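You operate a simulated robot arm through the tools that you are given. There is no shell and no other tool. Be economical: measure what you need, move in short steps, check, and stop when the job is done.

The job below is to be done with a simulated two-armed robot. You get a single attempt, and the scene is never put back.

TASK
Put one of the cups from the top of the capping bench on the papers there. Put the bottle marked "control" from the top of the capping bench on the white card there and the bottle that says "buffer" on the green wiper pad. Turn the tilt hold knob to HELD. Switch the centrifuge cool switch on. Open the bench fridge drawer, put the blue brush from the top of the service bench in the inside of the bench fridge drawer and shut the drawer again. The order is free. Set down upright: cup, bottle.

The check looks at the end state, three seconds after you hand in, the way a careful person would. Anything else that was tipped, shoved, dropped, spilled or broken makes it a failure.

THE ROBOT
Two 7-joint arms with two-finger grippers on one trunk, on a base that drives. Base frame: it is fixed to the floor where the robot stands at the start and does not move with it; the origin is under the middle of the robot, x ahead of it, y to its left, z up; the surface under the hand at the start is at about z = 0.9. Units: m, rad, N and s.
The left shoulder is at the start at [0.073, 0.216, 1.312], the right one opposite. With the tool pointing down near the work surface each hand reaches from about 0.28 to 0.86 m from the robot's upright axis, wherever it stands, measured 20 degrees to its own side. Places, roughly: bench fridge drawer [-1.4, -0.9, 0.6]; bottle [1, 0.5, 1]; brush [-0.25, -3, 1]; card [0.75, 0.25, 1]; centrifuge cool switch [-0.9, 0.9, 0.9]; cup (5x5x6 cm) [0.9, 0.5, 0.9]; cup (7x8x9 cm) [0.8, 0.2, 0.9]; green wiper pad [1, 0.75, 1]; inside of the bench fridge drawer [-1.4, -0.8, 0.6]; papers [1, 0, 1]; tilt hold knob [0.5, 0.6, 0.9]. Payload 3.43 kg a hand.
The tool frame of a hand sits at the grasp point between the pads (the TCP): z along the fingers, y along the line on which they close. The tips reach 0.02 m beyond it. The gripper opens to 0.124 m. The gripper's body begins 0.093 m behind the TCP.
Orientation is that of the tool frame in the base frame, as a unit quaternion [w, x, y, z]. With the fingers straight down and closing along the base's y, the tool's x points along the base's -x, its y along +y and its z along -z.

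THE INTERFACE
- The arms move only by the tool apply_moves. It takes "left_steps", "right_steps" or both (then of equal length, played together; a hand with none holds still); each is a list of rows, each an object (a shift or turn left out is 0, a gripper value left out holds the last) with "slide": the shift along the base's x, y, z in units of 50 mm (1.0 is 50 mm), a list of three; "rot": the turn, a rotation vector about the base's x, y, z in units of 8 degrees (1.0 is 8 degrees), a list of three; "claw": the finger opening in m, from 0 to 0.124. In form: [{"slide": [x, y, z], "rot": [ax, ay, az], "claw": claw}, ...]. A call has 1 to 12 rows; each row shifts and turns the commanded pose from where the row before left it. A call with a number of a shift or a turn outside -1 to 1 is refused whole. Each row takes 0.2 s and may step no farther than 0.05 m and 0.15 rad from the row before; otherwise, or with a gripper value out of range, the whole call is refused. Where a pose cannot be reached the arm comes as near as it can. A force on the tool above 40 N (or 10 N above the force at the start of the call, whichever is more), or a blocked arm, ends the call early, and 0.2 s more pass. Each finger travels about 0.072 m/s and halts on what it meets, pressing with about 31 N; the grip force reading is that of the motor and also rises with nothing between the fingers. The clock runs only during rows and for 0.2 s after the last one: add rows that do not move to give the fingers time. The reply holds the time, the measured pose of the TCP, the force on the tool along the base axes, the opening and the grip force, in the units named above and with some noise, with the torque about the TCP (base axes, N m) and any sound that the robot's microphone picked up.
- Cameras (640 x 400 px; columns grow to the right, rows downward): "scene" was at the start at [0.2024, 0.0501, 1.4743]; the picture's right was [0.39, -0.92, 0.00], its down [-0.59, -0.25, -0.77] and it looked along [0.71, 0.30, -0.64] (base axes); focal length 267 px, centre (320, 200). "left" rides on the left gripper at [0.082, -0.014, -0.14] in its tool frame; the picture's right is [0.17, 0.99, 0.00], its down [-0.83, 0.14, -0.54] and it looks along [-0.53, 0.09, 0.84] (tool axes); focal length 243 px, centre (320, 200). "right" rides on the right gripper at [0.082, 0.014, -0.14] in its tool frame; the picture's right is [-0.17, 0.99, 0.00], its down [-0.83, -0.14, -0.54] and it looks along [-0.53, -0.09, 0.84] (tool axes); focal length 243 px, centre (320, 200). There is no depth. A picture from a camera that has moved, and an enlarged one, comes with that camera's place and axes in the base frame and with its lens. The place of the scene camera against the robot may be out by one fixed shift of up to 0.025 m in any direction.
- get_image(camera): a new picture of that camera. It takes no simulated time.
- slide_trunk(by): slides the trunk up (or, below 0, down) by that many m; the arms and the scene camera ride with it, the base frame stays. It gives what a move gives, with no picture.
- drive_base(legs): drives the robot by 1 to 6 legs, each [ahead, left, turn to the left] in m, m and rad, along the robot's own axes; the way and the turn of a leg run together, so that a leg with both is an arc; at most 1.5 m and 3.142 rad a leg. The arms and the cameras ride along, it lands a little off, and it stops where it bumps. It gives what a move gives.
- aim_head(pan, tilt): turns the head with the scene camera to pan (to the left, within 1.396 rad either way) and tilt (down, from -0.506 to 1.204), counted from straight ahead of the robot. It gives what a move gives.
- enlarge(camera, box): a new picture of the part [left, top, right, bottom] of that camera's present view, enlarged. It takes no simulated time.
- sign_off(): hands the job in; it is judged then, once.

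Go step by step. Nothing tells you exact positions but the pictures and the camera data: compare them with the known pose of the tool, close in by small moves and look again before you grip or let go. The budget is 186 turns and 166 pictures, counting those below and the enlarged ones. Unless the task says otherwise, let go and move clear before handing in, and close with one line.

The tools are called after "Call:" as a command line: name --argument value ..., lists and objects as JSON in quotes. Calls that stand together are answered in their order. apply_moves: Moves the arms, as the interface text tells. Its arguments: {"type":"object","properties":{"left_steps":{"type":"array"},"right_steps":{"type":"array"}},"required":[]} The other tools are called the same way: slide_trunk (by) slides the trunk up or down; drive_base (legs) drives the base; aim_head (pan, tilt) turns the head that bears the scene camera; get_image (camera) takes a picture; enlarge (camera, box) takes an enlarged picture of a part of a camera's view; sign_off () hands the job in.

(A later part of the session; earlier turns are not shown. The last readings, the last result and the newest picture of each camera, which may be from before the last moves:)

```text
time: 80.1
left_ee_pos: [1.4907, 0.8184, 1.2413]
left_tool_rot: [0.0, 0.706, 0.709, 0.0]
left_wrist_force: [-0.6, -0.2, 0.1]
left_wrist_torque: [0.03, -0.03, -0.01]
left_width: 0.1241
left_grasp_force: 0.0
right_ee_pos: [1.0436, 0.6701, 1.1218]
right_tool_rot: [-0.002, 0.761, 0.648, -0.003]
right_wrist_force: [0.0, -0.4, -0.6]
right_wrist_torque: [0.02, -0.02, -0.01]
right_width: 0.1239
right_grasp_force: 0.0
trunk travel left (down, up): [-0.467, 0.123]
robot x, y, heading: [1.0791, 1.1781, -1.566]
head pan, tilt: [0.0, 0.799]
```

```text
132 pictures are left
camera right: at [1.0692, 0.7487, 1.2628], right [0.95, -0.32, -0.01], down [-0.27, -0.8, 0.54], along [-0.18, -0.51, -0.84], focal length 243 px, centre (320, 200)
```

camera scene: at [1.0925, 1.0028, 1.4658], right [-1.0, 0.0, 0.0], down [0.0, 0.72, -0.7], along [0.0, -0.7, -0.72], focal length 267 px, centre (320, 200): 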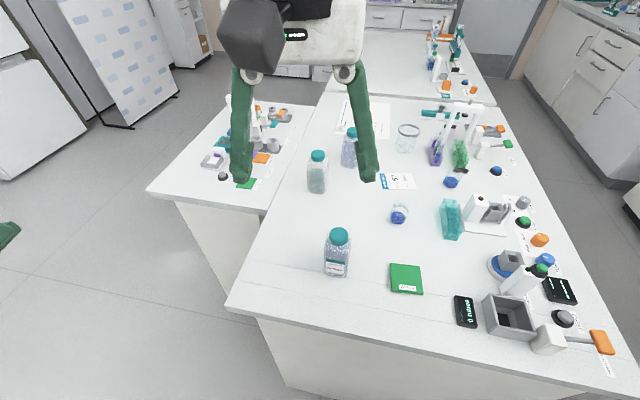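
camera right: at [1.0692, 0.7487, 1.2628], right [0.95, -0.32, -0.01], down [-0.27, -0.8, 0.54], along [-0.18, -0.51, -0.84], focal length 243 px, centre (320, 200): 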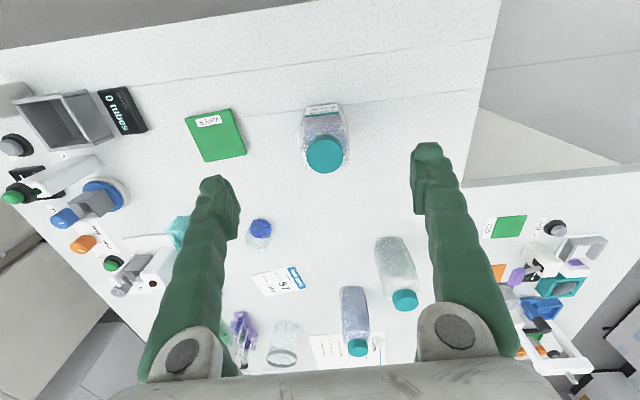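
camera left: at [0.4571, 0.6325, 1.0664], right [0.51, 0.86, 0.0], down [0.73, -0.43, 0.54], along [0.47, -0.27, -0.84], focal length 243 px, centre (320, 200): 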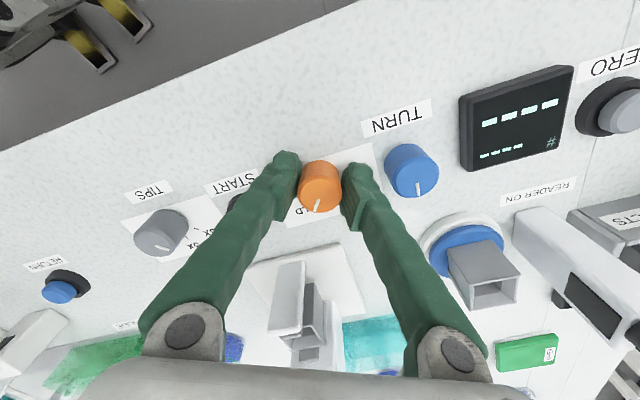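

Call:
apply_moves --right_steps '[{"slide": [-0.02, -0.21, 0]}, {"slide": [0, 0, -0.8]}, {"slide": [0, 0, -0.8]}, {"slide": [0, 0, -0.8]}, {"slide": [0, 0, -0.75]}]'

Call:
get_image --camera "right"

Call:
get_image --camera "scene"

```text
time: 81.3
left_ee_pos: [1.4928, 0.8176, 1.2421]
left_tool_rot: [0.0, 0.705, 0.709, -0.001]
left_wrist_force: [-1.0, 0.6, -0.4]
left_wrist_torque: [0.0, 0.0, 0.03]
left_width: 0.1242
left_grasp_force: 0.1
right_ee_pos: [1.0439, 0.6617, 0.9653]
right_tool_rot: [-0.002, 0.761, 0.649, -0.003]
right_wrist_force: [-0.2, -0.1, -0.1]
right_wrist_torque: [0.03, 0.01, -0.01]
right_width: 0.1241
right_grasp_force: 0.0
trunk travel left (down, up): [-0.467, 0.123]
robot x, y, heading: [1.0808, 1.1768, -1.568]
head pan, tilt: [0.0, 0.799]
```

```text
131 pictures are left
camera right: at [1.0695, 0.7397, 1.1051], right [0.95, -0.32, -0.01], down [-0.27, -0.8, 0.54], along [-0.18, -0.51, -0.84], focal length 243 px, centre (320, 200)
```

right: 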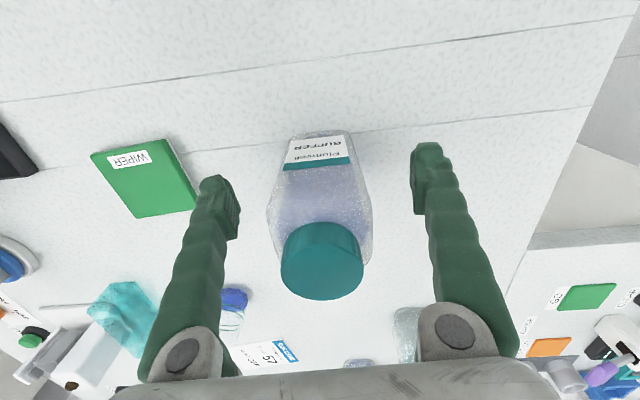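

```text
130 pictures are left
camera scene: at [1.0924, 1.0012, 1.4655], right [-1.0, 0.0, 0.0], down [0.0, 0.72, -0.7], along [0.0, -0.7, -0.72], focal length 267 px, centre (320, 200)
```

scene: 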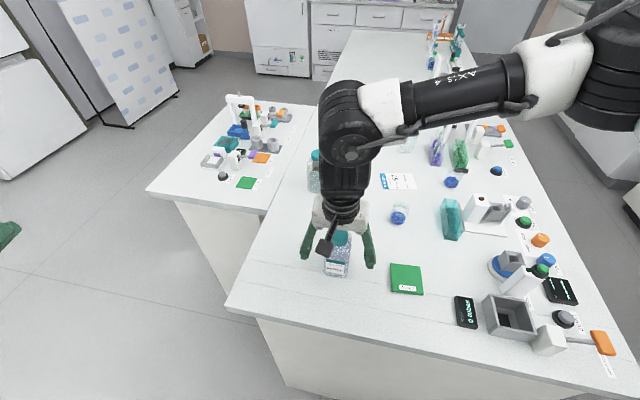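

Call:
apply_moves --right_steps '[{"claw": 0.1}, {"claw": 0.08}, {"claw": 0.06}, {"claw": 0.05}, {"claw": 0.05}]'

Call:
get_image --camera "right"

```text
time: 82.5
left_ee_pos: [1.493, 0.8188, 1.2415]
left_tool_rot: [-0.001, 0.706, 0.709, 0.0]
left_wrist_force: [-0.9, -0.5, 0.5]
left_wrist_torque: [0.0, 0.02, -0.01]
left_width: 0.1237
left_grasp_force: 0.0
right_ee_pos: [1.0426, 0.6625, 0.9661]
right_tool_rot: [-0.002, 0.761, 0.649, -0.003]
right_wrist_force: [0.1, 1.0, 1.0]
right_wrist_torque: [0.01, 0.03, -0.01]
right_width: 0.055
right_grasp_force: 31.0
trunk travel left (down, up): [-0.467, 0.123]
robot x, y, heading: [1.0814, 1.179, -1.568]
head pan, tilt: [0.0, 0.799]
```

```text
129 pictures are left
camera right: at [1.0695, 0.7407, 1.1059], right [0.95, -0.32, -0.01], down [-0.26, -0.8, 0.54], along [-0.18, -0.51, -0.84], focal length 243 px, centre (320, 200)
```

right: 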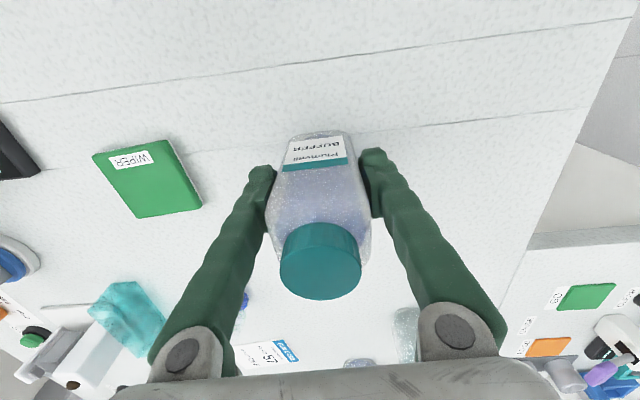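

Gripped the buffer bottle. The pad's centre is at about (0.886, 0.689); lifting and carrying it over.

Call:
apply_moves --right_steps '[{"slide": [0, 0, 0.6]}, {"slide": [0, 0, 0.6]}, {"slide": [-0.785, 0.14, 0]}, {"slide": [-0.785, 0.14, 0]}, {"slide": [-0.785, 0.14, 0]}, {"slide": [-0.785, 0.14, 0]}, {}]'

Call:
get_image --camera "right"

Call:
get_image --camera "scene"

```text
time: 84.1
left_ee_pos: [1.4909, 0.8191, 1.2413]
left_tool_rot: [0.0, 0.706, 0.708, -0.001]
left_wrist_force: [0.2, -0.3, -0.1]
left_wrist_torque: [0.02, 0.01, 0.0]
left_width: 0.1238
left_grasp_force: 0.1
right_ee_pos: [0.8869, 0.6902, 1.0263]
right_tool_rot: [-0.002, 0.761, 0.649, -0.002]
right_wrist_force: [0.3, 0.1, -3.1]
right_wrist_torque: [0.04, 0.03, -0.01]
right_width: 0.0548
right_grasp_force: 30.9
trunk travel left (down, up): [-0.467, 0.123]
robot x, y, heading: [1.0771, 1.1776, -1.566]
head pan, tilt: [0.0, 0.799]
```

```text
128 pictures are left
camera right: at [0.9127, 0.7676, 1.1662], right [0.95, -0.32, -0.01], down [-0.27, -0.8, 0.54], along [-0.18, -0.51, -0.84], focal length 243 px, centre (320, 200)
```

right: 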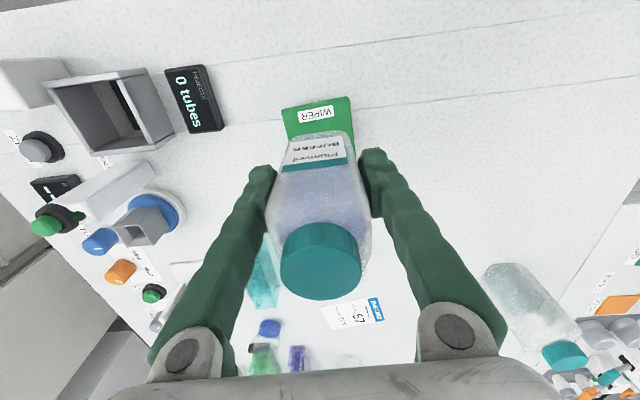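

```text
127 pictures are left
camera scene: at [1.093, 1.0014, 1.4655], right [-1.0, 0.0, 0.0], down [0.0, 0.72, -0.7], along [0.0, -0.7, -0.72], focal length 267 px, centre (320, 200)
```

scene: 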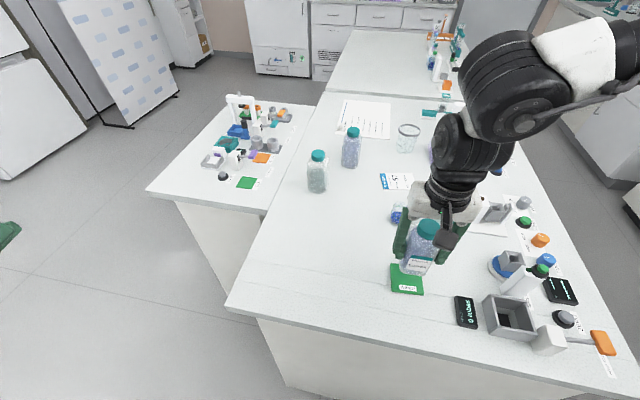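

Call:
apply_moves --right_steps '[{"slide": [0, 0, -0.5]}, {"slide": [0, 0, -0.3]}, {"slide": [0, 0, -0.08]}]'

Call:
get_image --camera "right"

Call:
enlarge --camera "scene" --box '[360, 210, 460, 310]'

```text
time: 84.9
left_ee_pos: [1.4922, 0.8198, 1.2415]
left_tool_rot: [0.0, 0.706, 0.708, -0.001]
left_wrist_force: [-0.4, -0.9, 0.2]
left_wrist_torque: [0.03, 0.01, 0.0]
left_width: 0.1239
left_grasp_force: 0.1
right_ee_pos: [0.8865, 0.69, 0.9821]
right_tool_rot: [-0.002, 0.761, 0.649, -0.002]
right_wrist_force: [-0.5, -0.1, -2.3]
right_wrist_torque: [0.0, 0.03, 0.03]
right_width: 0.0551
right_grasp_force: 30.9
trunk travel left (down, up): [-0.467, 0.123]
robot x, y, heading: [1.0818, 1.178, -1.567]
head pan, tilt: [0.0, 0.799]
```

```text
126 pictures are left
camera right: at [0.9135, 0.7685, 1.1224], right [0.95, -0.32, -0.01], down [-0.27, -0.8, 0.54], along [-0.18, -0.51, -0.84], focal length 243 px, centre (320, 200)
```

right: 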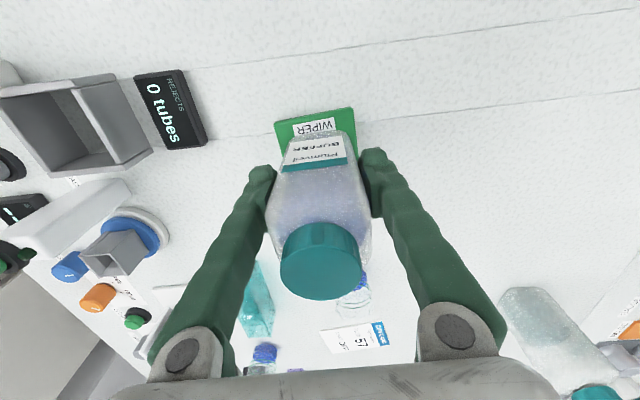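

```text
4.00 times, centred on (410, 260) of scene
camera zoom: at [1.0925, 1.0025, 1.4657], right [-1.0, 0.0, 0.0], down [0.0, 0.72, -0.7], along [0.0, -0.7, -0.72], focal length 1069 px, centre (-40, -40)
```

zoom: 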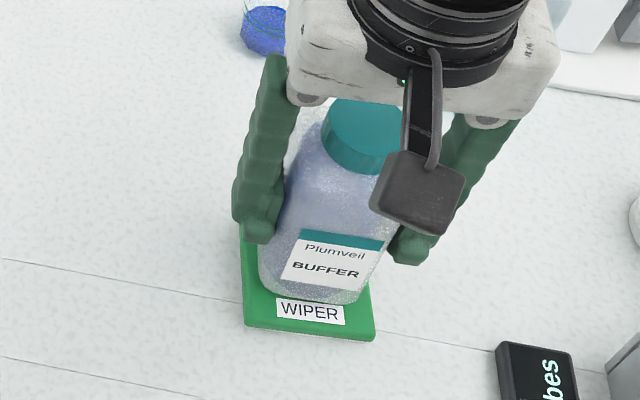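

Call:
apply_moves --right_steps '[{"slide": [0, 0, -0.06]}, {"slide": [0, 0, -0.05]}]'

```text
time: 85.5
left_ee_pos: [1.4908, 0.8206, 1.2426]
left_tool_rot: [0.0, 0.706, 0.709, -0.001]
left_wrist_force: [0.3, -0.4, 0.3]
left_wrist_torque: [-0.01, 0.0, -0.07]
left_width: 0.124
left_grasp_force: 0.1
right_ee_pos: [0.8852, 0.6917, 0.9785]
right_tool_rot: [0.0, 0.76, 0.649, -0.005]
right_wrist_force: [-2.7, 0.2, 17.6]
right_wrist_torque: [0.26, 0.26, -0.03]
right_width: 0.055
right_grasp_force: 31.0
trunk travel left (down, up): [-0.467, 0.123]
robot x, y, heading: [1.0797, 1.1787, -1.566]
head pan, tilt: [0.0, 0.799]
```

Contact felt at TCP z ≈ 0.979. I'll ease off a touch, release and lift away.

Call:
apply_moves --right_steps '[{"slide": [0, 0, 0.02]}, {"claw": 0.06}, {"claw": 0.08}, {"claw": 0.11}, {"claw": 0.124}, {}]'

Call:
apply_moves --right_steps '[{"slide": [0, 0, 0.8]}, {"slide": [0, 0, 1]}, {"slide": [0, 0, 1]}, {"slide": [0.3, 0, 0.9]}]'

Call:
get_image --camera "right"

Call:
enlarge --camera "scene" --box '[360, 210, 460, 310]'

```text
time: 86.9
left_ee_pos: [1.4919, 0.8204, 1.2418]
left_tool_rot: [0.001, 0.706, 0.708, 0.0]
left_wrist_force: [0.7, 0.3, -0.3]
left_wrist_torque: [-0.01, -0.01, 0.02]
left_width: 0.1237
left_grasp_force: 0.1
right_ee_pos: [0.8862, 0.6901, 0.9787]
right_tool_rot: [-0.003, 0.761, 0.649, -0.004]
right_wrist_force: [-0.7, -0.6, 0.5]
right_wrist_torque: [-0.03, -0.03, -0.01]
right_width: 0.1238
right_grasp_force: 0.0
trunk travel left (down, up): [-0.467, 0.123]
robot x, y, heading: [1.0804, 1.1741, -1.572]
head pan, tilt: [0.0, 0.799]
```

```text
time: 87.9
left_ee_pos: [1.4922, 0.8202, 1.2416]
left_tool_rot: [0.001, 0.706, 0.708, -0.001]
left_wrist_force: [0.8, -0.2, -0.2]
left_wrist_torque: [-0.02, 0.0, -0.03]
left_width: 0.1242
left_grasp_force: 0.1
right_ee_pos: [0.9015, 0.6901, 1.1638]
right_tool_rot: [-0.002, 0.762, 0.648, -0.004]
right_wrist_force: [-0.2, -0.2, 1.0]
right_wrist_torque: [-0.01, 0.01, -0.02]
right_width: 0.124
right_grasp_force: 0.1
trunk travel left (down, up): [-0.467, 0.123]
robot x, y, heading: [1.0791, 1.1772, -1.565]
head pan, tilt: [0.0, 0.799]
```

```text
124 pictures are left
camera right: at [0.9278, 0.7687, 1.3031], right [0.95, -0.32, -0.01], down [-0.26, -0.8, 0.54], along [-0.18, -0.51, -0.84], focal length 243 px, centre (320, 200)
```

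right: 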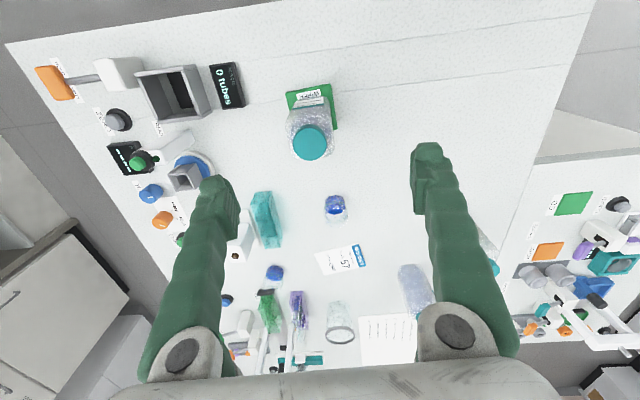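

```text
4.00 times, centred on (410, 260) of scene
camera zoom: at [1.094, 1.0035, 1.4659], right [-1.0, 0.0, 0.0], down [0.0, 0.72, -0.7], along [0.0, -0.7, -0.72], focal length 1069 px, centre (-40, -40)
```

zoom: 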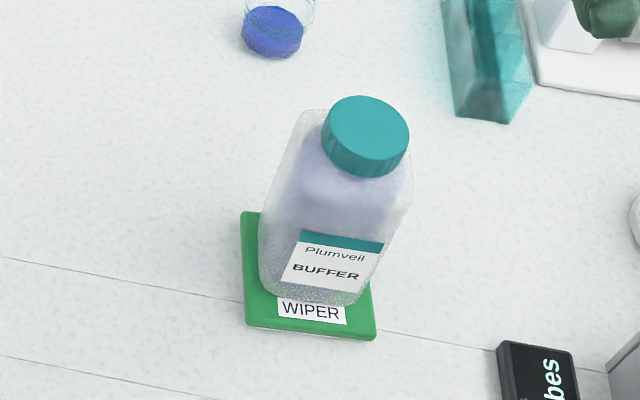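

The buffer bottle stands on the pad. The control bottle needs a bit more reach, so I'll check how much gap remains between my base and the bench.

Call:
aim_head --pan 0.0 --tilt 1.2

Call:
get_image --camera "scene"

```text
time: 88.8
left_ee_pos: [1.4921, 0.8206, 1.2414]
left_tool_rot: [0.0, 0.706, 0.708, 0.0]
left_wrist_force: [0.0, -0.4, -0.4]
left_wrist_torque: [-0.03, 0.0, -0.01]
left_width: 0.124
left_grasp_force: 0.1
right_ee_pos: [0.899, 0.6897, 1.1618]
right_tool_rot: [-0.001, 0.761, 0.648, -0.002]
right_wrist_force: [-0.4, 0.3, 0.1]
right_wrist_torque: [-0.03, 0.01, 0.02]
right_width: 0.124
right_grasp_force: 0.1
trunk travel left (down, up): [-0.467, 0.123]
robot x, y, heading: [1.0819, 1.1765, -1.566]
head pan, tilt: [0.0, 1.201]
```

```text
122 pictures are left
camera scene: at [1.0922, 1.0268, 1.438], right [-1.0, 0.0, 0.0], down [0.0, 0.93, -0.36], along [0.0, -0.36, -0.93], focal length 267 px, centre (320, 200)
```

scene: 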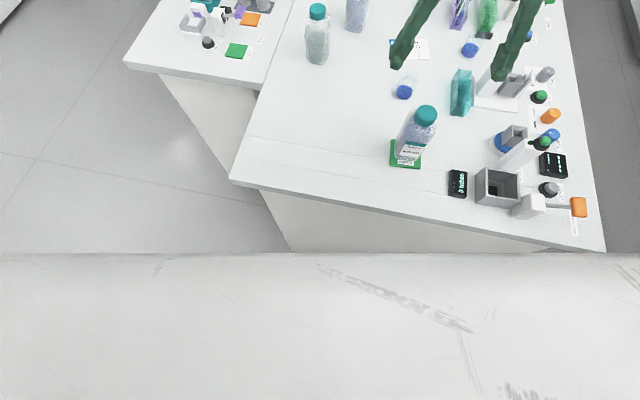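

The bench is turned about 12°, and there's roughly 10 cm of gap. I'll move 5 cm closer and 4 cm to the left, then place the right hand above the control bottle.

Call:
drive_base --legs '[[0.05, 0.04, 0]]'

Call:
aim_head --pan 0.0 --tilt 0.8

Call:
get_image --camera "right"

```text
time: 90.0
left_ee_pos: [1.531, 0.7714, 1.2431]
left_tool_rot: [0.001, 0.706, 0.709, 0.0]
left_wrist_force: [-0.6, 0.6, 0.3]
left_wrist_torque: [-0.02, -0.02, -0.01]
left_width: 0.1239
left_grasp_force: 0.0
right_ee_pos: [0.9388, 0.6414, 1.1623]
right_tool_rot: [-0.001, 0.761, 0.649, -0.002]
right_wrist_force: [-0.1, -0.9, 0.3]
right_wrist_torque: [0.04, -0.02, 0.03]
right_width: 0.124
right_grasp_force: 0.0
trunk travel left (down, up): [-0.467, 0.123]
robot x, y, heading: [1.1176, 1.1279, -1.57]
head pan, tilt: [0.0, 1.201]
```

```text
time: 90.9
left_ee_pos: [1.5319, 0.7709, 1.2418]
left_tool_rot: [0.0, 0.706, 0.708, -0.001]
left_wrist_force: [0.7, -0.4, -0.6]
left_wrist_torque: [-0.03, 0.01, 0.0]
left_width: 0.1242
left_grasp_force: 0.1
right_ee_pos: [0.9411, 0.6398, 1.1625]
right_tool_rot: [-0.002, 0.761, 0.649, -0.002]
right_wrist_force: [0.3, 0.3, -0.3]
right_wrist_torque: [-0.01, 0.01, 0.01]
right_width: 0.1241
right_grasp_force: 0.0
trunk travel left (down, up): [-0.467, 0.123]
robot x, y, heading: [1.1196, 1.1313, -1.572]
head pan, tilt: [0.0, 0.799]
```

```text
121 pictures are left
camera right: at [0.9666, 0.7182, 1.3023], right [0.95, -0.32, -0.01], down [-0.26, -0.8, 0.54], along [-0.18, -0.51, -0.84], focal length 243 px, centre (320, 200)
```

right: 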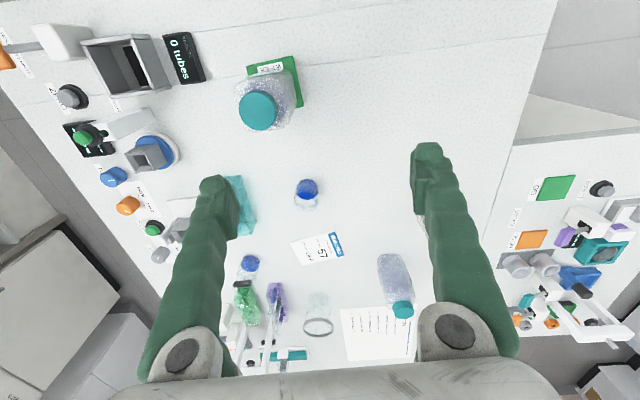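

Call:
apply_moves --right_steps '[{"slide": [0.6, -0.7, 0]}, {"slide": [0.6, -0.7, 0]}, {"slide": [0.6, -0.7, 0]}, {"slide": [0.6, -0.7, 0]}]'

Call:
get_image --camera "right"

```text
time: 91.9
left_ee_pos: [1.5337, 0.7701, 1.2402]
left_tool_rot: [-0.001, 0.706, 0.709, -0.001]
left_wrist_force: [0.6, -0.3, 0.5]
left_wrist_torque: [0.01, 0.04, -0.01]
left_width: 0.1239
left_grasp_force: 0.1
right_ee_pos: [1.0591, 0.4943, 1.1758]
right_tool_rot: [0.012, 0.765, 0.644, 0.003]
right_wrist_force: [-0.1, 0.9, -0.1]
right_wrist_torque: [0.01, 0.01, -0.01]
right_width: 0.1241
right_grasp_force: 0.1
trunk travel left (down, up): [-0.467, 0.123]
robot x, y, heading: [1.1164, 1.1292, -1.567]
head pan, tilt: [0.0, 0.799]
```

```text
120 pictures are left
camera right: at [1.0821, 0.5733, 1.3152], right [0.94, -0.33, 0.02], down [-0.29, -0.79, 0.55], along [-0.16, -0.52, -0.84], focal length 243 px, centre (320, 200)
```

right: 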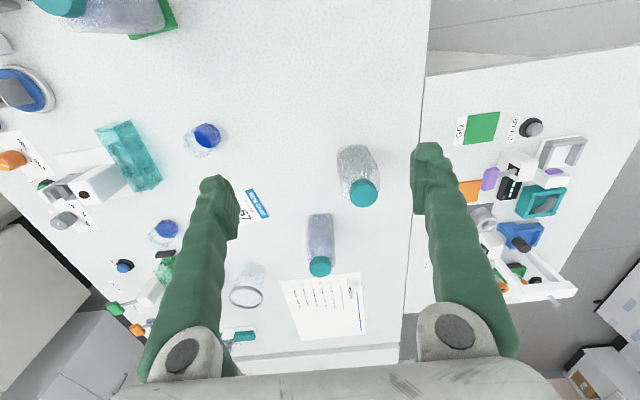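

Call:
enlarge --camera "right" --box '[300, 120, 420, 200]'

Call:
enlarge --camera "scene" --box '[260, 120, 440, 220]'

```text
5.00 times, centred on (360, 160) of right
camera zoom: at [1.0821, 0.5733, 1.3152], right [0.94, -0.33, 0.02], down [-0.29, -0.79, 0.55], along [-0.16, -0.52, -0.84], focal length 1213 px, centre (120, 400)
```

zoom: 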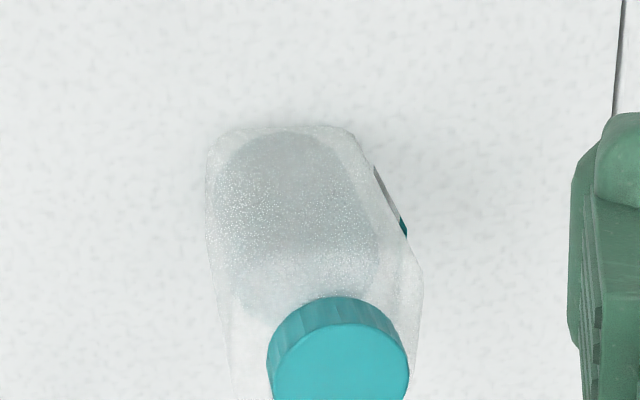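

```text
3.56 times, centred on (350, 170) of scene
camera zoom: at [1.1346, 0.9522, 1.4656], right [-1.0, 0.0, 0.0], down [0.0, 0.72, -0.7], along [0.0, -0.7, -0.72], focal length 951 px, centre (213, 307)
```

zoom: 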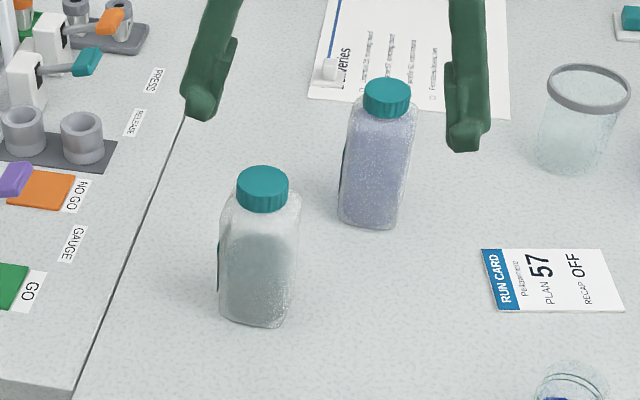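

Call:
apply_moves --right_steps '[{"slide": [0, -0.2, -0.3]}, {}]'

```text
time: 92.5
left_ee_pos: [1.5326, 0.7704, 1.2418]
left_tool_rot: [0.0, 0.706, 0.708, 0.0]
left_wrist_force: [0.8, -0.4, -0.4]
left_wrist_torque: [0.01, -0.01, 0.03]
left_width: 0.1239
left_grasp_force: 0.1
right_ee_pos: [1.0519, 0.4816, 1.164]
right_tool_rot: [0.014, 0.768, 0.64, 0.003]
right_wrist_force: [0.0, -0.2, 0.8]
right_wrist_torque: [-0.01, 0.01, 0.01]
right_width: 0.1239
right_grasp_force: 0.0
trunk travel left (down, up): [-0.467, 0.123]
robot x, y, heading: [1.118, 1.1308, -1.567]
head pan, tilt: [0.0, 0.799]
```

Call:
apply_moves --right_steps '[{"slide": [0, 0, -0.3], "rot": [0, 0, 0.6]}, {"slide": [0, 0, -0.3], "rot": [0, 0, 0.6]}, {}]'

```text
time: 93.3
left_ee_pos: [1.5316, 0.7709, 1.241]
left_tool_rot: [0.0, 0.706, 0.708, -0.001]
left_wrist_force: [0.2, 0.2, -1.0]
left_wrist_torque: [-0.01, 0.03, 0.01]
left_width: 0.1239
left_grasp_force: 0.1
right_ee_pos: [1.0574, 0.5057, 1.1283]
right_tool_rot: [0.014, 0.719, 0.695, 0.006]
right_wrist_force: [0.3, 0.2, 1.3]
right_wrist_torque: [-0.01, -0.02, 0.03]
right_width: 0.124
right_grasp_force: 0.0
right hand out of reach, approached as far as the arm can: row 1, 2
trunk travel left (down, up): [-0.467, 0.123]
robot x, y, heading: [1.1184, 1.126, -1.573]
head pan, tilt: [0.0, 0.799]
```

The arm is at its reach limit at this height; raising the trunk should restore reach for elevated tool poses.

Call:
slide_trunk --by 0.12

Call:
apply_moves --right_steps '[{"slide": [0, 0, -0.8]}, {"slide": [0, 0, -0.8]}, {"slide": [0, -0.2, -0.6]}, {}]'

```text
time: 94.8
left_ee_pos: [1.5321, 0.7695, 1.3604]
left_tool_rot: [-0.001, 0.706, 0.709, 0.001]
left_wrist_force: [-0.5, 0.5, 0.4]
left_wrist_torque: [0.0, 0.0, 0.0]
left_width: 0.1239
left_grasp_force: 0.0
right_ee_pos: [1.0591, 0.5388, 1.4362]
right_tool_rot: [0.128, 0.709, 0.686, -0.1]
right_wrist_force: [-0.1, -0.5, -0.5]
right_wrist_torque: [0.03, 0.0, 0.0]
right_width: 0.1242
right_grasp_force: 0.0
trunk travel left (down, up): [-0.587, 0.003]
robot x, y, heading: [1.1204, 1.1282, -1.568]
head pan, tilt: [0.0, 0.799]
```

```text
time: 95.8
left_ee_pos: [1.532, 0.7736, 1.3624]
left_tool_rot: [0.001, 0.705, 0.709, 0.0]
left_wrist_force: [-0.2, -0.1, 0.1]
left_wrist_torque: [0.03, 0.03, 0.03]
left_width: 0.124
left_grasp_force: 0.0
right_ee_pos: [1.061, 0.5295, 1.3232]
right_tool_rot: [0.123, 0.708, 0.687, -0.107]
right_wrist_force: [0.3, 0.5, 0.0]
right_wrist_torque: [0.0, 0.0, 0.01]
right_width: 0.1244
right_grasp_force: 0.0
trunk travel left (down, up): [-0.587, 0.003]
robot x, y, heading: [1.1183, 1.1274, -1.569]
head pan, tilt: [0.0, 0.799]
```

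Call:
apply_moves --right_steps '[{"slide": [0, 0, -0.8], "rot": [0.585, 0.04, 0.05]}, {"slide": [0, 0, -0.8], "rot": [0.585, 0.04, 0.05]}, {"slide": [0, 0, -0.8], "rot": [0.585, 0.04, 0.05]}, {"slide": [0, 0, -0.8], "rot": [0.585, 0.04, 0.05]}, {}]'

Call:
get_image --camera "scene"

```text
time: 97.0
left_ee_pos: [1.5315, 0.7699, 1.3605]
left_tool_rot: [0.001, 0.706, 0.708, -0.001]
left_wrist_force: [0.3, -0.5, -0.4]
left_wrist_torque: [-0.01, -0.01, 0.01]
left_width: 0.1238
left_grasp_force: 0.1
right_ee_pos: [1.0983, 0.5875, 1.1551]
right_tool_rot: [-0.01, 0.695, 0.719, -0.004]
right_wrist_force: [0.1, 0.1, -0.4]
right_wrist_torque: [0.0, 0.0, 0.02]
right_width: 0.124
right_grasp_force: 0.0
right hand out of reach, approached as far as the arm can: row 2, 3, 4
trunk travel left (down, up): [-0.587, 0.003]
robot x, y, heading: [1.1189, 1.1288, -1.569]
head pan, tilt: [0.0, 0.799]
```

```text
117 pictures are left
camera scene: at [1.1323, 1.0532, 1.6024], right [-1.0, 0.0, 0.0], down [0.0, 0.72, -0.7], along [0.0, -0.7, -0.72], focal length 267 px, centre (320, 200)
```

scene: 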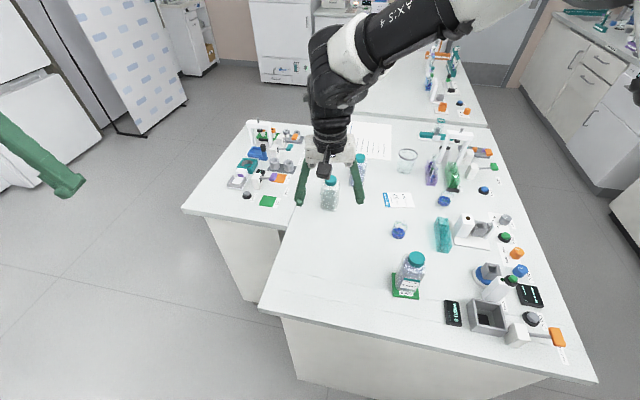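

Raising made it worse (the shoulders move back). I'll return the trunk to its original height and lower it slightly, then approach the bottle low and from the near side.

Call:
apply_moves --right_steps '[{"slide": [0, 0.8, 0]}, {"slide": [0, 0.4, 0]}]'

Call:
slide_trunk --by -0.12

Call:
get_image --camera "scene"

```text
time: 97.6
left_ee_pos: [1.5324, 0.7722, 1.363]
left_tool_rot: [0.001, 0.706, 0.709, 0.0]
left_wrist_force: [0.7, -0.2, -0.2]
left_wrist_torque: [0.0, -0.01, -0.01]
left_width: 0.1237
left_grasp_force: 0.1
right_ee_pos: [1.0903, 0.6478, 1.1489]
right_tool_rot: [-0.016, 0.698, 0.716, -0.006]
right_wrist_force: [0.1, -0.6, 0.1]
right_wrist_torque: [-0.02, 0.01, 0.01]
right_width: 0.1242
right_grasp_force: 0.0
trunk travel left (down, up): [-0.587, 0.003]
robot x, y, heading: [1.12, 1.1292, -1.565]
head pan, tilt: [0.0, 0.799]
```

```text
time: 99.1
left_ee_pos: [1.531, 0.7714, 1.2423]
left_tool_rot: [0.0, 0.705, 0.709, 0.0]
left_wrist_force: [0.1, 0.0, 0.8]
left_wrist_torque: [-0.01, 0.02, 0.01]
left_width: 0.124
left_grasp_force: 0.1
right_ee_pos: [1.0993, 0.6469, 1.0363]
right_tool_rot: [-0.009, 0.694, 0.72, -0.005]
right_wrist_force: [-1.2, 0.1, 0.0]
right_wrist_torque: [-0.02, 0.01, 0.02]
right_width: 0.1239
right_grasp_force: 0.1
trunk travel left (down, up): [-0.467, 0.123]
robot x, y, heading: [1.1195, 1.1286, -1.566]
head pan, tilt: [0.0, 0.799]
```

```text
116 pictures are left
camera scene: at [1.1314, 0.9533, 1.4658], right [-1.0, 0.0, 0.0], down [0.0, 0.72, -0.7], along [0.0, -0.7, -0.72], focal length 267 px, centre (320, 200)
```

scene: 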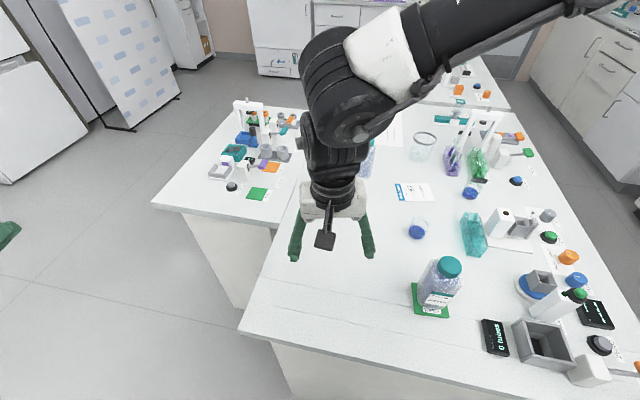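

Call:
apply_moves --right_steps '[{"slide": [0, 0, -0.6]}, {"slide": [0, 0, -0.6]}, {"slide": [0, -0.8, 0]}, {"slide": [0, -0.8, 0]}, {"slide": [-0.1, -0.8, 0]}, {}]'

Call:
get_image --camera "right"

```text
time: 100.7
left_ee_pos: [1.532, 0.7703, 1.2414]
left_tool_rot: [0.0, 0.705, 0.709, -0.001]
left_wrist_force: [-1.1, -0.7, -0.4]
left_wrist_torque: [-0.03, -0.01, -0.01]
left_width: 0.124
left_grasp_force: 0.2
right_ee_pos: [1.0631, 0.5131, 0.9792]
right_tool_rot: [-0.002, 0.723, 0.691, 0.006]
right_wrist_force: [-0.7, 0.3, 0.6]
right_wrist_torque: [0.03, -0.01, 0.01]
right_width: 0.1241
right_grasp_force: 0.2
right hand out of reach, approached as far as the arm can: row 5
trunk travel left (down, up): [-0.467, 0.123]
robot x, y, heading: [1.1174, 1.1285, -1.573]
head pan, tilt: [0.0, 0.799]
stopped in row 6 (right hand): the arm was blocked; the commanded pose is now the measured one
```

```text
115 pictures are left
camera right: at [1.0783, 0.5913, 1.1208], right [0.98, -0.21, 0.0], down [-0.18, -0.83, 0.53], along [-0.11, -0.52, -0.85], focal length 243 px, centre (320, 200)
```

right: 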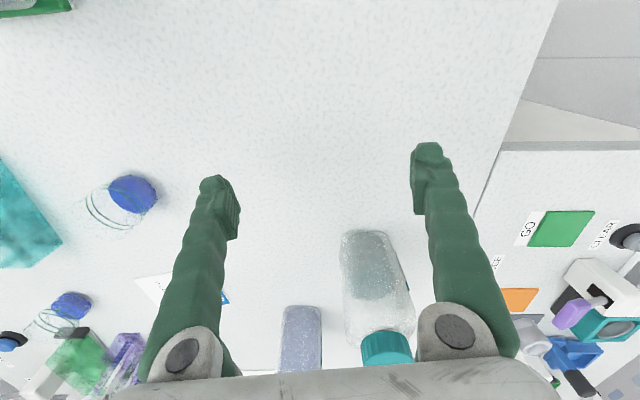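

Reaching inward is limited; the hand works best on its own side. I'll back the hand off, shift the base 0.25 m to the left and approach again.

Call:
apply_moves --right_steps '[{"slide": [0, 0.9, 0.6]}, {"slide": [0, 0.9, 0.6]}, {"slide": [-0.9, 0.2, 0.4]}, {"slide": [-0.9, 0, 0.4]}, {"slide": [-0.9, 0, 0]}, {"slide": [-0.9, 0, 0]}, {}]'

Call:
drive_base --legs '[[0, 0.25, 0]]'

Call:
get_image --camera "right"

Call:
get_image --camera "scene"

```text
refused: row 1 steps farther than a row can; nothing moved
```

```text
time: 104.6
left_ee_pos: [1.7791, 0.773, 1.2407]
left_tool_rot: [0.001, 0.704, 0.71, -0.001]
left_wrist_force: [0.2, -0.2, -0.2]
left_wrist_torque: [-0.02, -0.03, -0.03]
left_width: 0.1241
left_grasp_force: 0.0
right_ee_pos: [1.3104, 0.5149, 0.9801]
right_tool_rot: [-0.001, 0.722, 0.692, 0.005]
right_wrist_force: [0.0, 0.7, -0.1]
right_wrist_torque: [0.0, 0.02, -0.03]
right_width: 0.1237
right_grasp_force: 0.1
trunk travel left (down, up): [-0.467, 0.123]
robot x, y, heading: [1.3657, 1.1297, -1.564]
head pan, tilt: [0.0, 0.799]
```

```text
114 pictures are left
camera right: at [1.3277, 0.5925, 1.1218], right [0.98, -0.21, 0.0], down [-0.18, -0.83, 0.53], along [-0.11, -0.52, -0.85], focal length 243 px, centre (320, 200)
```

right: 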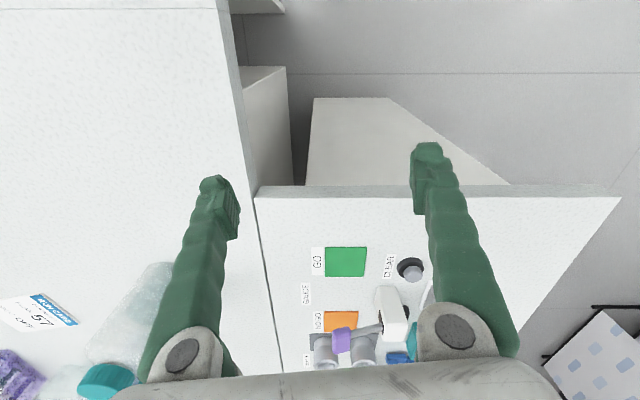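

```text
113 pictures are left
camera scene: at [1.3798, 0.9548, 1.4657], right [-1.0, -0.01, 0.0], down [0.0, 0.72, -0.7], along [0.0, -0.7, -0.72], focal length 267 px, centre (320, 200)
```

scene: 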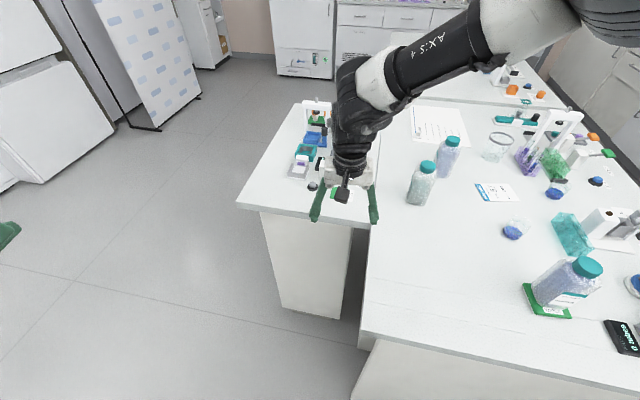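

Call:
apply_moves --right_steps '[{"slide": [0, 0.3, 0.8]}, {"slide": [-0.9, 0, 0.2]}, {"slide": [-0.9, 0, 0]}, {"slide": [-0.9, 0, 0]}, {"slide": [-0.9, 0, 0]}, {"slide": [-0.7, 0, 0], "rot": [0, 0, -0.8]}, {}]'

Call:
get_image --camera "right"

```text
time: 106.2
left_ee_pos: [1.7793, 0.7733, 1.2416]
left_tool_rot: [0.0, 0.705, 0.709, -0.001]
left_wrist_force: [0.6, -0.1, -0.2]
left_wrist_torque: [0.01, -0.01, 0.0]
left_width: 0.124
left_grasp_force: 0.1
right_ee_pos: [1.1733, 0.5979, 1.0374]
right_tool_rot: [-0.002, 0.759, 0.651, 0.005]
right_wrist_force: [0.8, 0.1, 0.3]
right_wrist_torque: [0.0, 0.02, -0.01]
right_width: 0.1239
right_grasp_force: 0.0
right hand out of reach, approached as far as the arm can: row 2, 3, 4, 5
trunk travel left (down, up): [-0.467, 0.123]
robot x, y, heading: [1.3667, 1.1326, -1.566]
head pan, tilt: [0.0, 0.799]
```

```text
112 pictures are left
camera right: at [1.1981, 0.6761, 1.178], right [0.95, -0.31, 0.0], down [-0.27, -0.8, 0.53], along [-0.16, -0.51, -0.85], focal length 243 px, centre (320, 200)
```

right: 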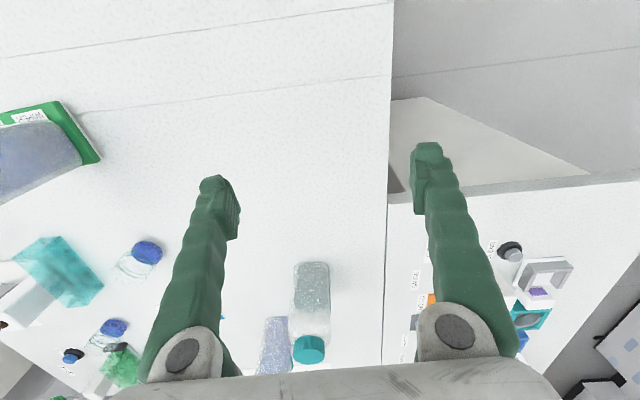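

The arm seems to be in a poor elbow configuration. I'll reset it by retracting to a comfortable pose on its own side, mirrored from the left arm's start.

Call:
apply_moves --right_steps '[{"slide": [0, 0.3, 0.9], "rot": [0, 0, 0.9]}, {"slide": [0, 0.3, 0.9]}, {"slide": [-0.6, 0.3, 0.7]}, {"slide": [-0.8, 0.4, 0.3]}, {"slide": [-0.9, 0.4, 0.1]}, {"slide": [-0.9, 0.4, 0.1]}, {"slide": [-0.9, 0.4, 0]}, {"slide": [-0.9, 0.4, 0]}, {"slide": [-0.9, 0.4, 0]}, {"slide": [-0.9, 0.2, 0]}, {}]'

Call:
get_image --camera "scene"

```text
time: 108.6
left_ee_pos: [1.7804, 0.774, 1.2419]
left_tool_rot: [0.001, 0.705, 0.71, 0.0]
left_wrist_force: [-0.7, 0.3, -0.1]
left_wrist_torque: [0.0, 0.05, 0.02]
left_width: 0.1237
left_grasp_force: 0.0
right_ee_pos: [1.1404, 0.7208, 1.1475]
right_tool_rot: [0.0, 0.72, 0.694, 0.005]
right_wrist_force: [0.0, -0.4, -0.9]
right_wrist_torque: [0.0, 0.03, -0.02]
right_width: 0.1237
right_grasp_force: 0.0
right hand out of reach, approached as far as the arm can: row 1, 2, 3, 4, 5, 6, 7, 8, 9, 10
trunk travel left (down, up): [-0.467, 0.123]
robot x, y, heading: [1.3678, 1.1315, -1.564]
head pan, tilt: [0.0, 0.799]
```

```text
111 pictures are left
camera scene: at [1.3807, 0.9546, 1.4657], right [-1.0, -0.01, 0.0], down [-0.01, 0.72, -0.7], along [0.0, -0.7, -0.72], focal length 267 px, centre (320, 200)
```

scene: 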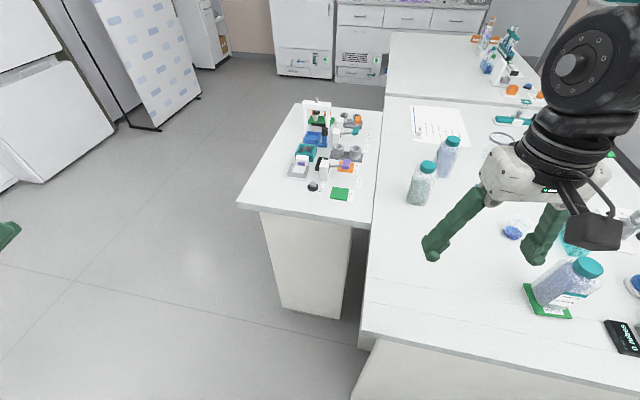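

Call:
apply_moves --right_steps '[{"slide": [0.9, 0.1, 0.16]}, {"slide": [0.9, 0.1, 0.16]}, {"slide": [0.9, 0.1, 0.16]}, {"slide": [0.9, 0.1, 0.16]}, {"slide": [0.9, 0.1, 0.16]}, {"slide": [0.9, 0.1, 0.16]}, {"slide": [0.9, 0.1, 0.16]}, {"slide": [0.9, 0.1, 0.16]}, {"slide": [0.9, 0.1, 0.16]}, {"slide": [0.9, 0.1, 0.16]}, {"slide": [0.9, 0.1, 0.16]}, {"slide": [0.9, 0.1, 0.16]}]'

Call:
get_image --camera "scene"

```text
time: 110.7
left_ee_pos: [1.7798, 0.7751, 1.2433]
left_tool_rot: [0.001, 0.704, 0.71, -0.001]
left_wrist_force: [1.0, 0.7, 0.6]
left_wrist_torque: [-0.05, 0.0, -0.02]
left_width: 0.1241
left_grasp_force: 0.1
right_ee_pos: [1.5201, 0.7261, 1.2618]
right_tool_rot: [0.01, 0.765, 0.641, 0.062]
right_wrist_force: [-0.9, 0.2, -0.2]
right_wrist_torque: [-0.04, 0.02, 0.01]
right_width: 0.1241
right_grasp_force: 0.1
right hand out of reach, approached as far as the arm can: row 10
trunk travel left (down, up): [-0.467, 0.123]
robot x, y, heading: [1.3646, 1.1276, -1.564]
head pan, tilt: [0.0, 0.799]
stopped in row 10 (right hand): the arm was blocked; the commanded pose is now the measured one
```

```text
110 pictures are left
camera scene: at [1.3803, 0.9578, 1.4661], right [-1.0, -0.01, 0.0], down [0.0, 0.72, -0.7], along [0.0, -0.7, -0.72], focal length 267 px, centre (320, 200)
```

scene: 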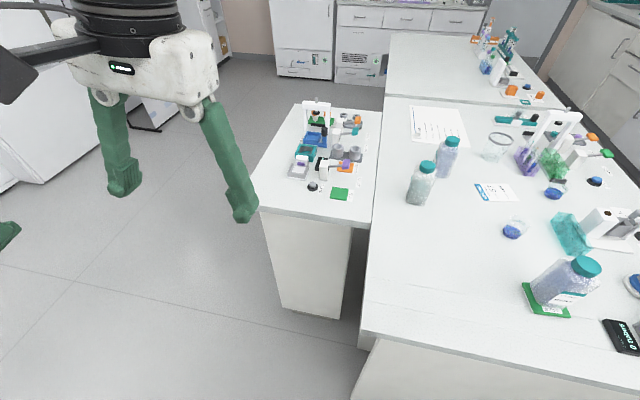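

Call:
apply_moves --right_steps '[{"slide": [-0.9, 0.1, 0.1], "rot": [-0.13, 0.18, 0.32]}, {"slide": [-0.9, 0.1, 0.1], "rot": [-0.13, 0.18, 0.32]}, {"slide": [-0.9, 0.1, 0.1], "rot": [-0.13, 0.18, 0.32]}, {"slide": [-0.9, 0.1, 0.1], "rot": [-0.13, 0.18, 0.32]}, {"slide": [-0.9, 0, 0]}, {"slide": [-0.9, 0, 0]}, {"slide": [-0.9, 0, 0]}, {"slide": [-0.9, 0, 0]}, {}]'

Call:
get_image --camera "scene"

```text
time: 112.7
left_ee_pos: [1.7809, 0.7711, 1.2415]
left_tool_rot: [0.001, 0.705, 0.71, 0.0]
left_wrist_force: [0.4, -0.1, -0.4]
left_wrist_torque: [0.01, 0.04, -0.02]
left_width: 0.124
left_grasp_force: 0.1
right_ee_pos: [1.1724, 0.7618, 1.2656]
right_tool_rot: [-0.002, 0.708, 0.706, -0.002]
right_wrist_force: [0.0, -1.0, 0.8]
right_wrist_torque: [0.0, 0.03, -0.02]
right_width: 0.1242
right_grasp_force: 0.1
right hand out of reach, approached as far as the arm can: row 7, 8
trunk travel left (down, up): [-0.467, 0.123]
robot x, y, heading: [1.3669, 1.1327, -1.562]
head pan, tilt: [0.0, 0.799]
```

```text
109 pictures are left
camera scene: at [1.381, 0.9541, 1.4656], right [-1.0, -0.01, 0.0], down [-0.01, 0.72, -0.7], along [0.0, -0.7, -0.72], focal length 267 px, centre (320, 200)
```

scene: 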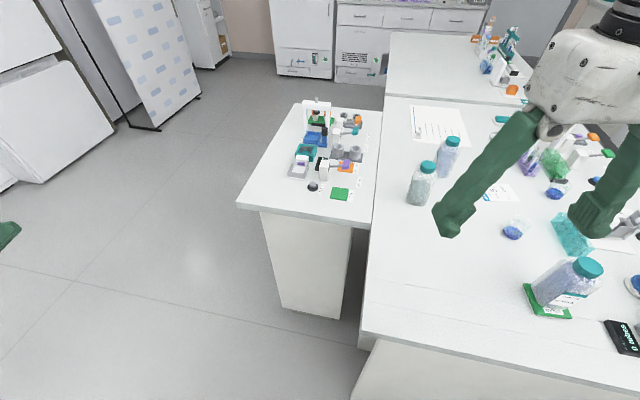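

Call:
apply_moves --right_steps '[{"rot": [0, 0, 1]}, {"rot": [0, 0, 1]}, {"rot": [0, 0, 1]}, {"slide": [-0.8, 0, 0]}, {"slide": [-0.8, 0, 0]}, {}]'

Call:
aim_head --pan -0.9 --tilt 0.5

Call:
get_image --camera "scene"

```text
time: 114.1
left_ee_pos: [1.7804, 0.7729, 1.2415]
left_tool_rot: [0.0, 0.705, 0.709, 0.0]
left_wrist_force: [-0.5, 1.4, 0.0]
left_wrist_torque: [0.02, 0.03, 0.0]
left_width: 0.1239
left_grasp_force: 0.1
right_ee_pos: [1.1177, 0.7913, 1.2468]
right_tool_rot: [-0.001, 0.708, 0.706, -0.003]
right_wrist_force: [0.4, 0.7, 0.2]
right_wrist_torque: [0.05, 0.01, 0.03]
right_width: 0.1241
right_grasp_force: 0.0
right hand out of reach, approached as far as the arm can: row 1, 2, 3, 4, 5
trunk travel left (down, up): [-0.467, 0.123]
robot x, y, heading: [1.364, 1.1305, -1.567]
head pan, tilt: [0.0, 0.799]
```

```text
time: 115.3
left_ee_pos: [1.7777, 0.7723, 1.2408]
left_tool_rot: [0.001, 0.705, 0.709, -0.001]
left_wrist_force: [-0.1, 0.7, 0.4]
left_wrist_torque: [-0.01, 0.05, -0.02]
left_width: 0.1237
left_grasp_force: 0.1
right_ee_pos: [1.1169, 0.7915, 1.2469]
right_tool_rot: [0.001, 0.708, 0.706, -0.003]
right_wrist_force: [0.2, -0.2, -0.6]
right_wrist_torque: [0.01, -0.02, -0.04]
right_width: 0.124
right_grasp_force: 0.0
trunk travel left (down, up): [-0.467, 0.123]
robot x, y, heading: [1.3658, 1.13, -1.564]
head pan, tilt: [-0.901, 0.499]
```

```text
108 pictures are left
camera scene: at [1.3086, 0.9782, 1.4916], right [-0.63, 0.78, 0.0], down [0.37, 0.3, -0.88], along [-0.68, -0.55, -0.48], focal length 267 px, centre (320, 200)
```

scene: 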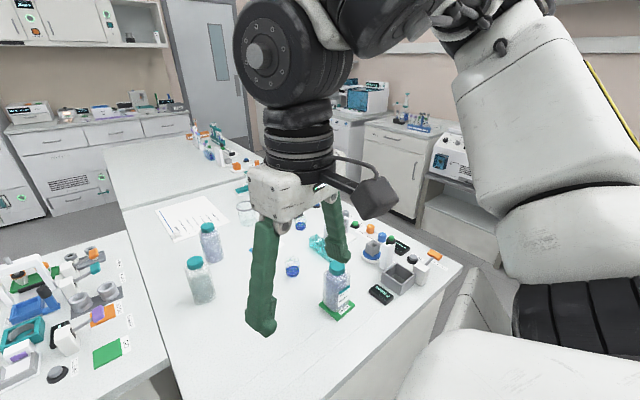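

Call:
apply_moves --right_steps '[{"rot": [0, 0, -1]}, {"rot": [0, 0, -1]}, {"rot": [0, 0, -1]}, {"slide": [-0.8, 0, 0]}, {"slide": [-0.8, 0, 0]}, {}]'

Call:
get_image --camera "scene"

```text
time: 116.7
left_ee_pos: [1.7803, 0.7721, 1.2414]
left_tool_rot: [0.001, 0.705, 0.709, 0.0]
left_wrist_force: [0.5, 0.0, -0.4]
left_wrist_torque: [0.03, 0.05, -0.01]
left_width: 0.124
left_grasp_force: 0.2
right_ee_pos: [1.066, 0.7918, 1.2174]
right_tool_rot: [-0.001, 0.839, 0.543, -0.001]
right_wrist_force: [1.1, 0.1, 0.4]
right_wrist_torque: [0.0, 0.05, 0.02]
right_width: 0.124
right_grasp_force: 0.1
right hand out of reach, approached as far as the arm can: row 4, 5
trunk travel left (down, up): [-0.467, 0.123]
robot x, y, heading: [1.3641, 1.1313, -1.571]
head pan, tilt: [-0.901, 0.499]
```

```text
107 pictures are left
camera scene: at [1.3095, 0.9782, 1.4917], right [-0.63, 0.78, 0.0], down [0.37, 0.3, -0.88], along [-0.69, -0.55, -0.48], focal length 267 px, centre (320, 200)
```

scene: 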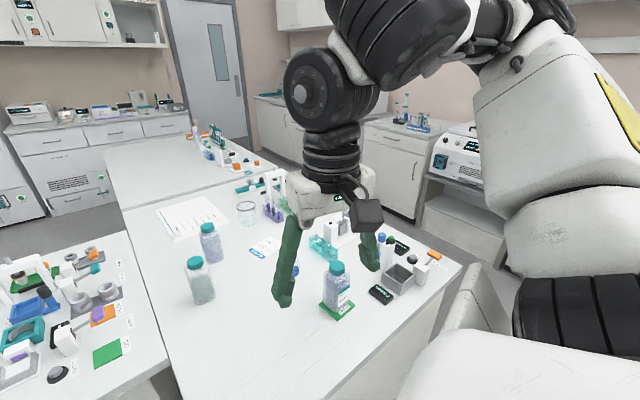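

Call:
apply_moves --right_steps '[{"slide": [0.3, -0.8, 0]}, {"slide": [0.3, -0.8, 0]}, {"slide": [0.3, -0.8, 0]}, {"slide": [0, -0.8, -0.3]}, {"slide": [0, -0.8, -0.3]}, {}]'

Call:
get_image --camera "scene"

```text
time: 118.1
left_ee_pos: [1.7773, 0.7725, 1.2425]
left_tool_rot: [0.001, 0.706, 0.709, 0.0]
left_wrist_force: [-0.7, -0.7, -0.3]
left_wrist_torque: [0.01, -0.04, -0.02]
left_width: 0.1239
left_grasp_force: 0.0
right_ee_pos: [1.1072, 0.5913, 1.1857]
right_tool_rot: [-0.001, 0.839, 0.544, 0.0]
right_wrist_force: [0.1, 0.3, 0.6]
right_wrist_torque: [0.01, -0.06, 0.01]
right_width: 0.124
right_grasp_force: 0.1
trunk travel left (down, up): [-0.467, 0.123]
robot x, y, heading: [1.3676, 1.1312, -1.565]
head pan, tilt: [-0.901, 0.499]
```

```text
106 pictures are left
camera scene: at [1.3058, 0.9774, 1.4914], right [-0.63, 0.78, 0.0], down [0.37, 0.3, -0.88], along [-0.68, -0.55, -0.48], focal length 267 px, centre (320, 200)
```

scene: 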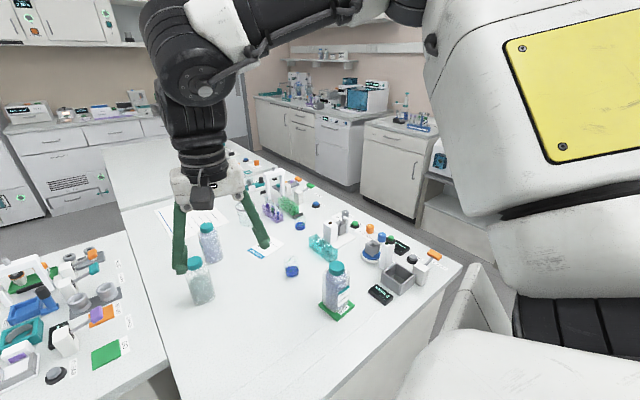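

Call:
apply_moves --right_steps '[{"slide": [-0.2, -0.5, -0.5], "rot": [0, 0, 0.6]}, {"slide": [-0.2, -0.5, -0.5], "rot": [0, 0, 0.6]}, {}]'

Call:
get_image --camera "right"

```text
time: 118.9
left_ee_pos: [1.7778, 0.7748, 1.2424]
left_tool_rot: [0.001, 0.706, 0.708, 0.0]
left_wrist_force: [-0.2, -0.4, 0.0]
left_wrist_torque: [0.02, 0.01, 0.0]
left_width: 0.1239
left_grasp_force: 0.1
right_ee_pos: [1.1399, 0.5788, 1.1255]
right_tool_rot: [0.0, 0.792, 0.61, -0.003]
right_wrist_force: [0.2, 0.2, -0.4]
right_wrist_torque: [0.0, 0.0, -0.01]
right_width: 0.1241
right_grasp_force: 0.1
right hand out of reach, approached as far as the arm can: row 1, 2
trunk travel left (down, up): [-0.467, 0.123]
robot x, y, heading: [1.3698, 1.1278, -1.564]
head pan, tilt: [-0.901, 0.499]
```

```text
105 pictures are left
camera right: at [1.1733, 0.6538, 1.2645], right [0.91, -0.41, 0.0], down [-0.35, -0.76, 0.54], along [-0.23, -0.5, -0.84], focal length 243 px, centre (320, 200)
```

right: 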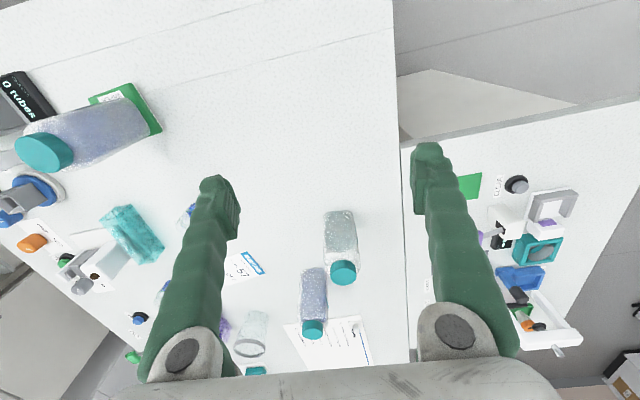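

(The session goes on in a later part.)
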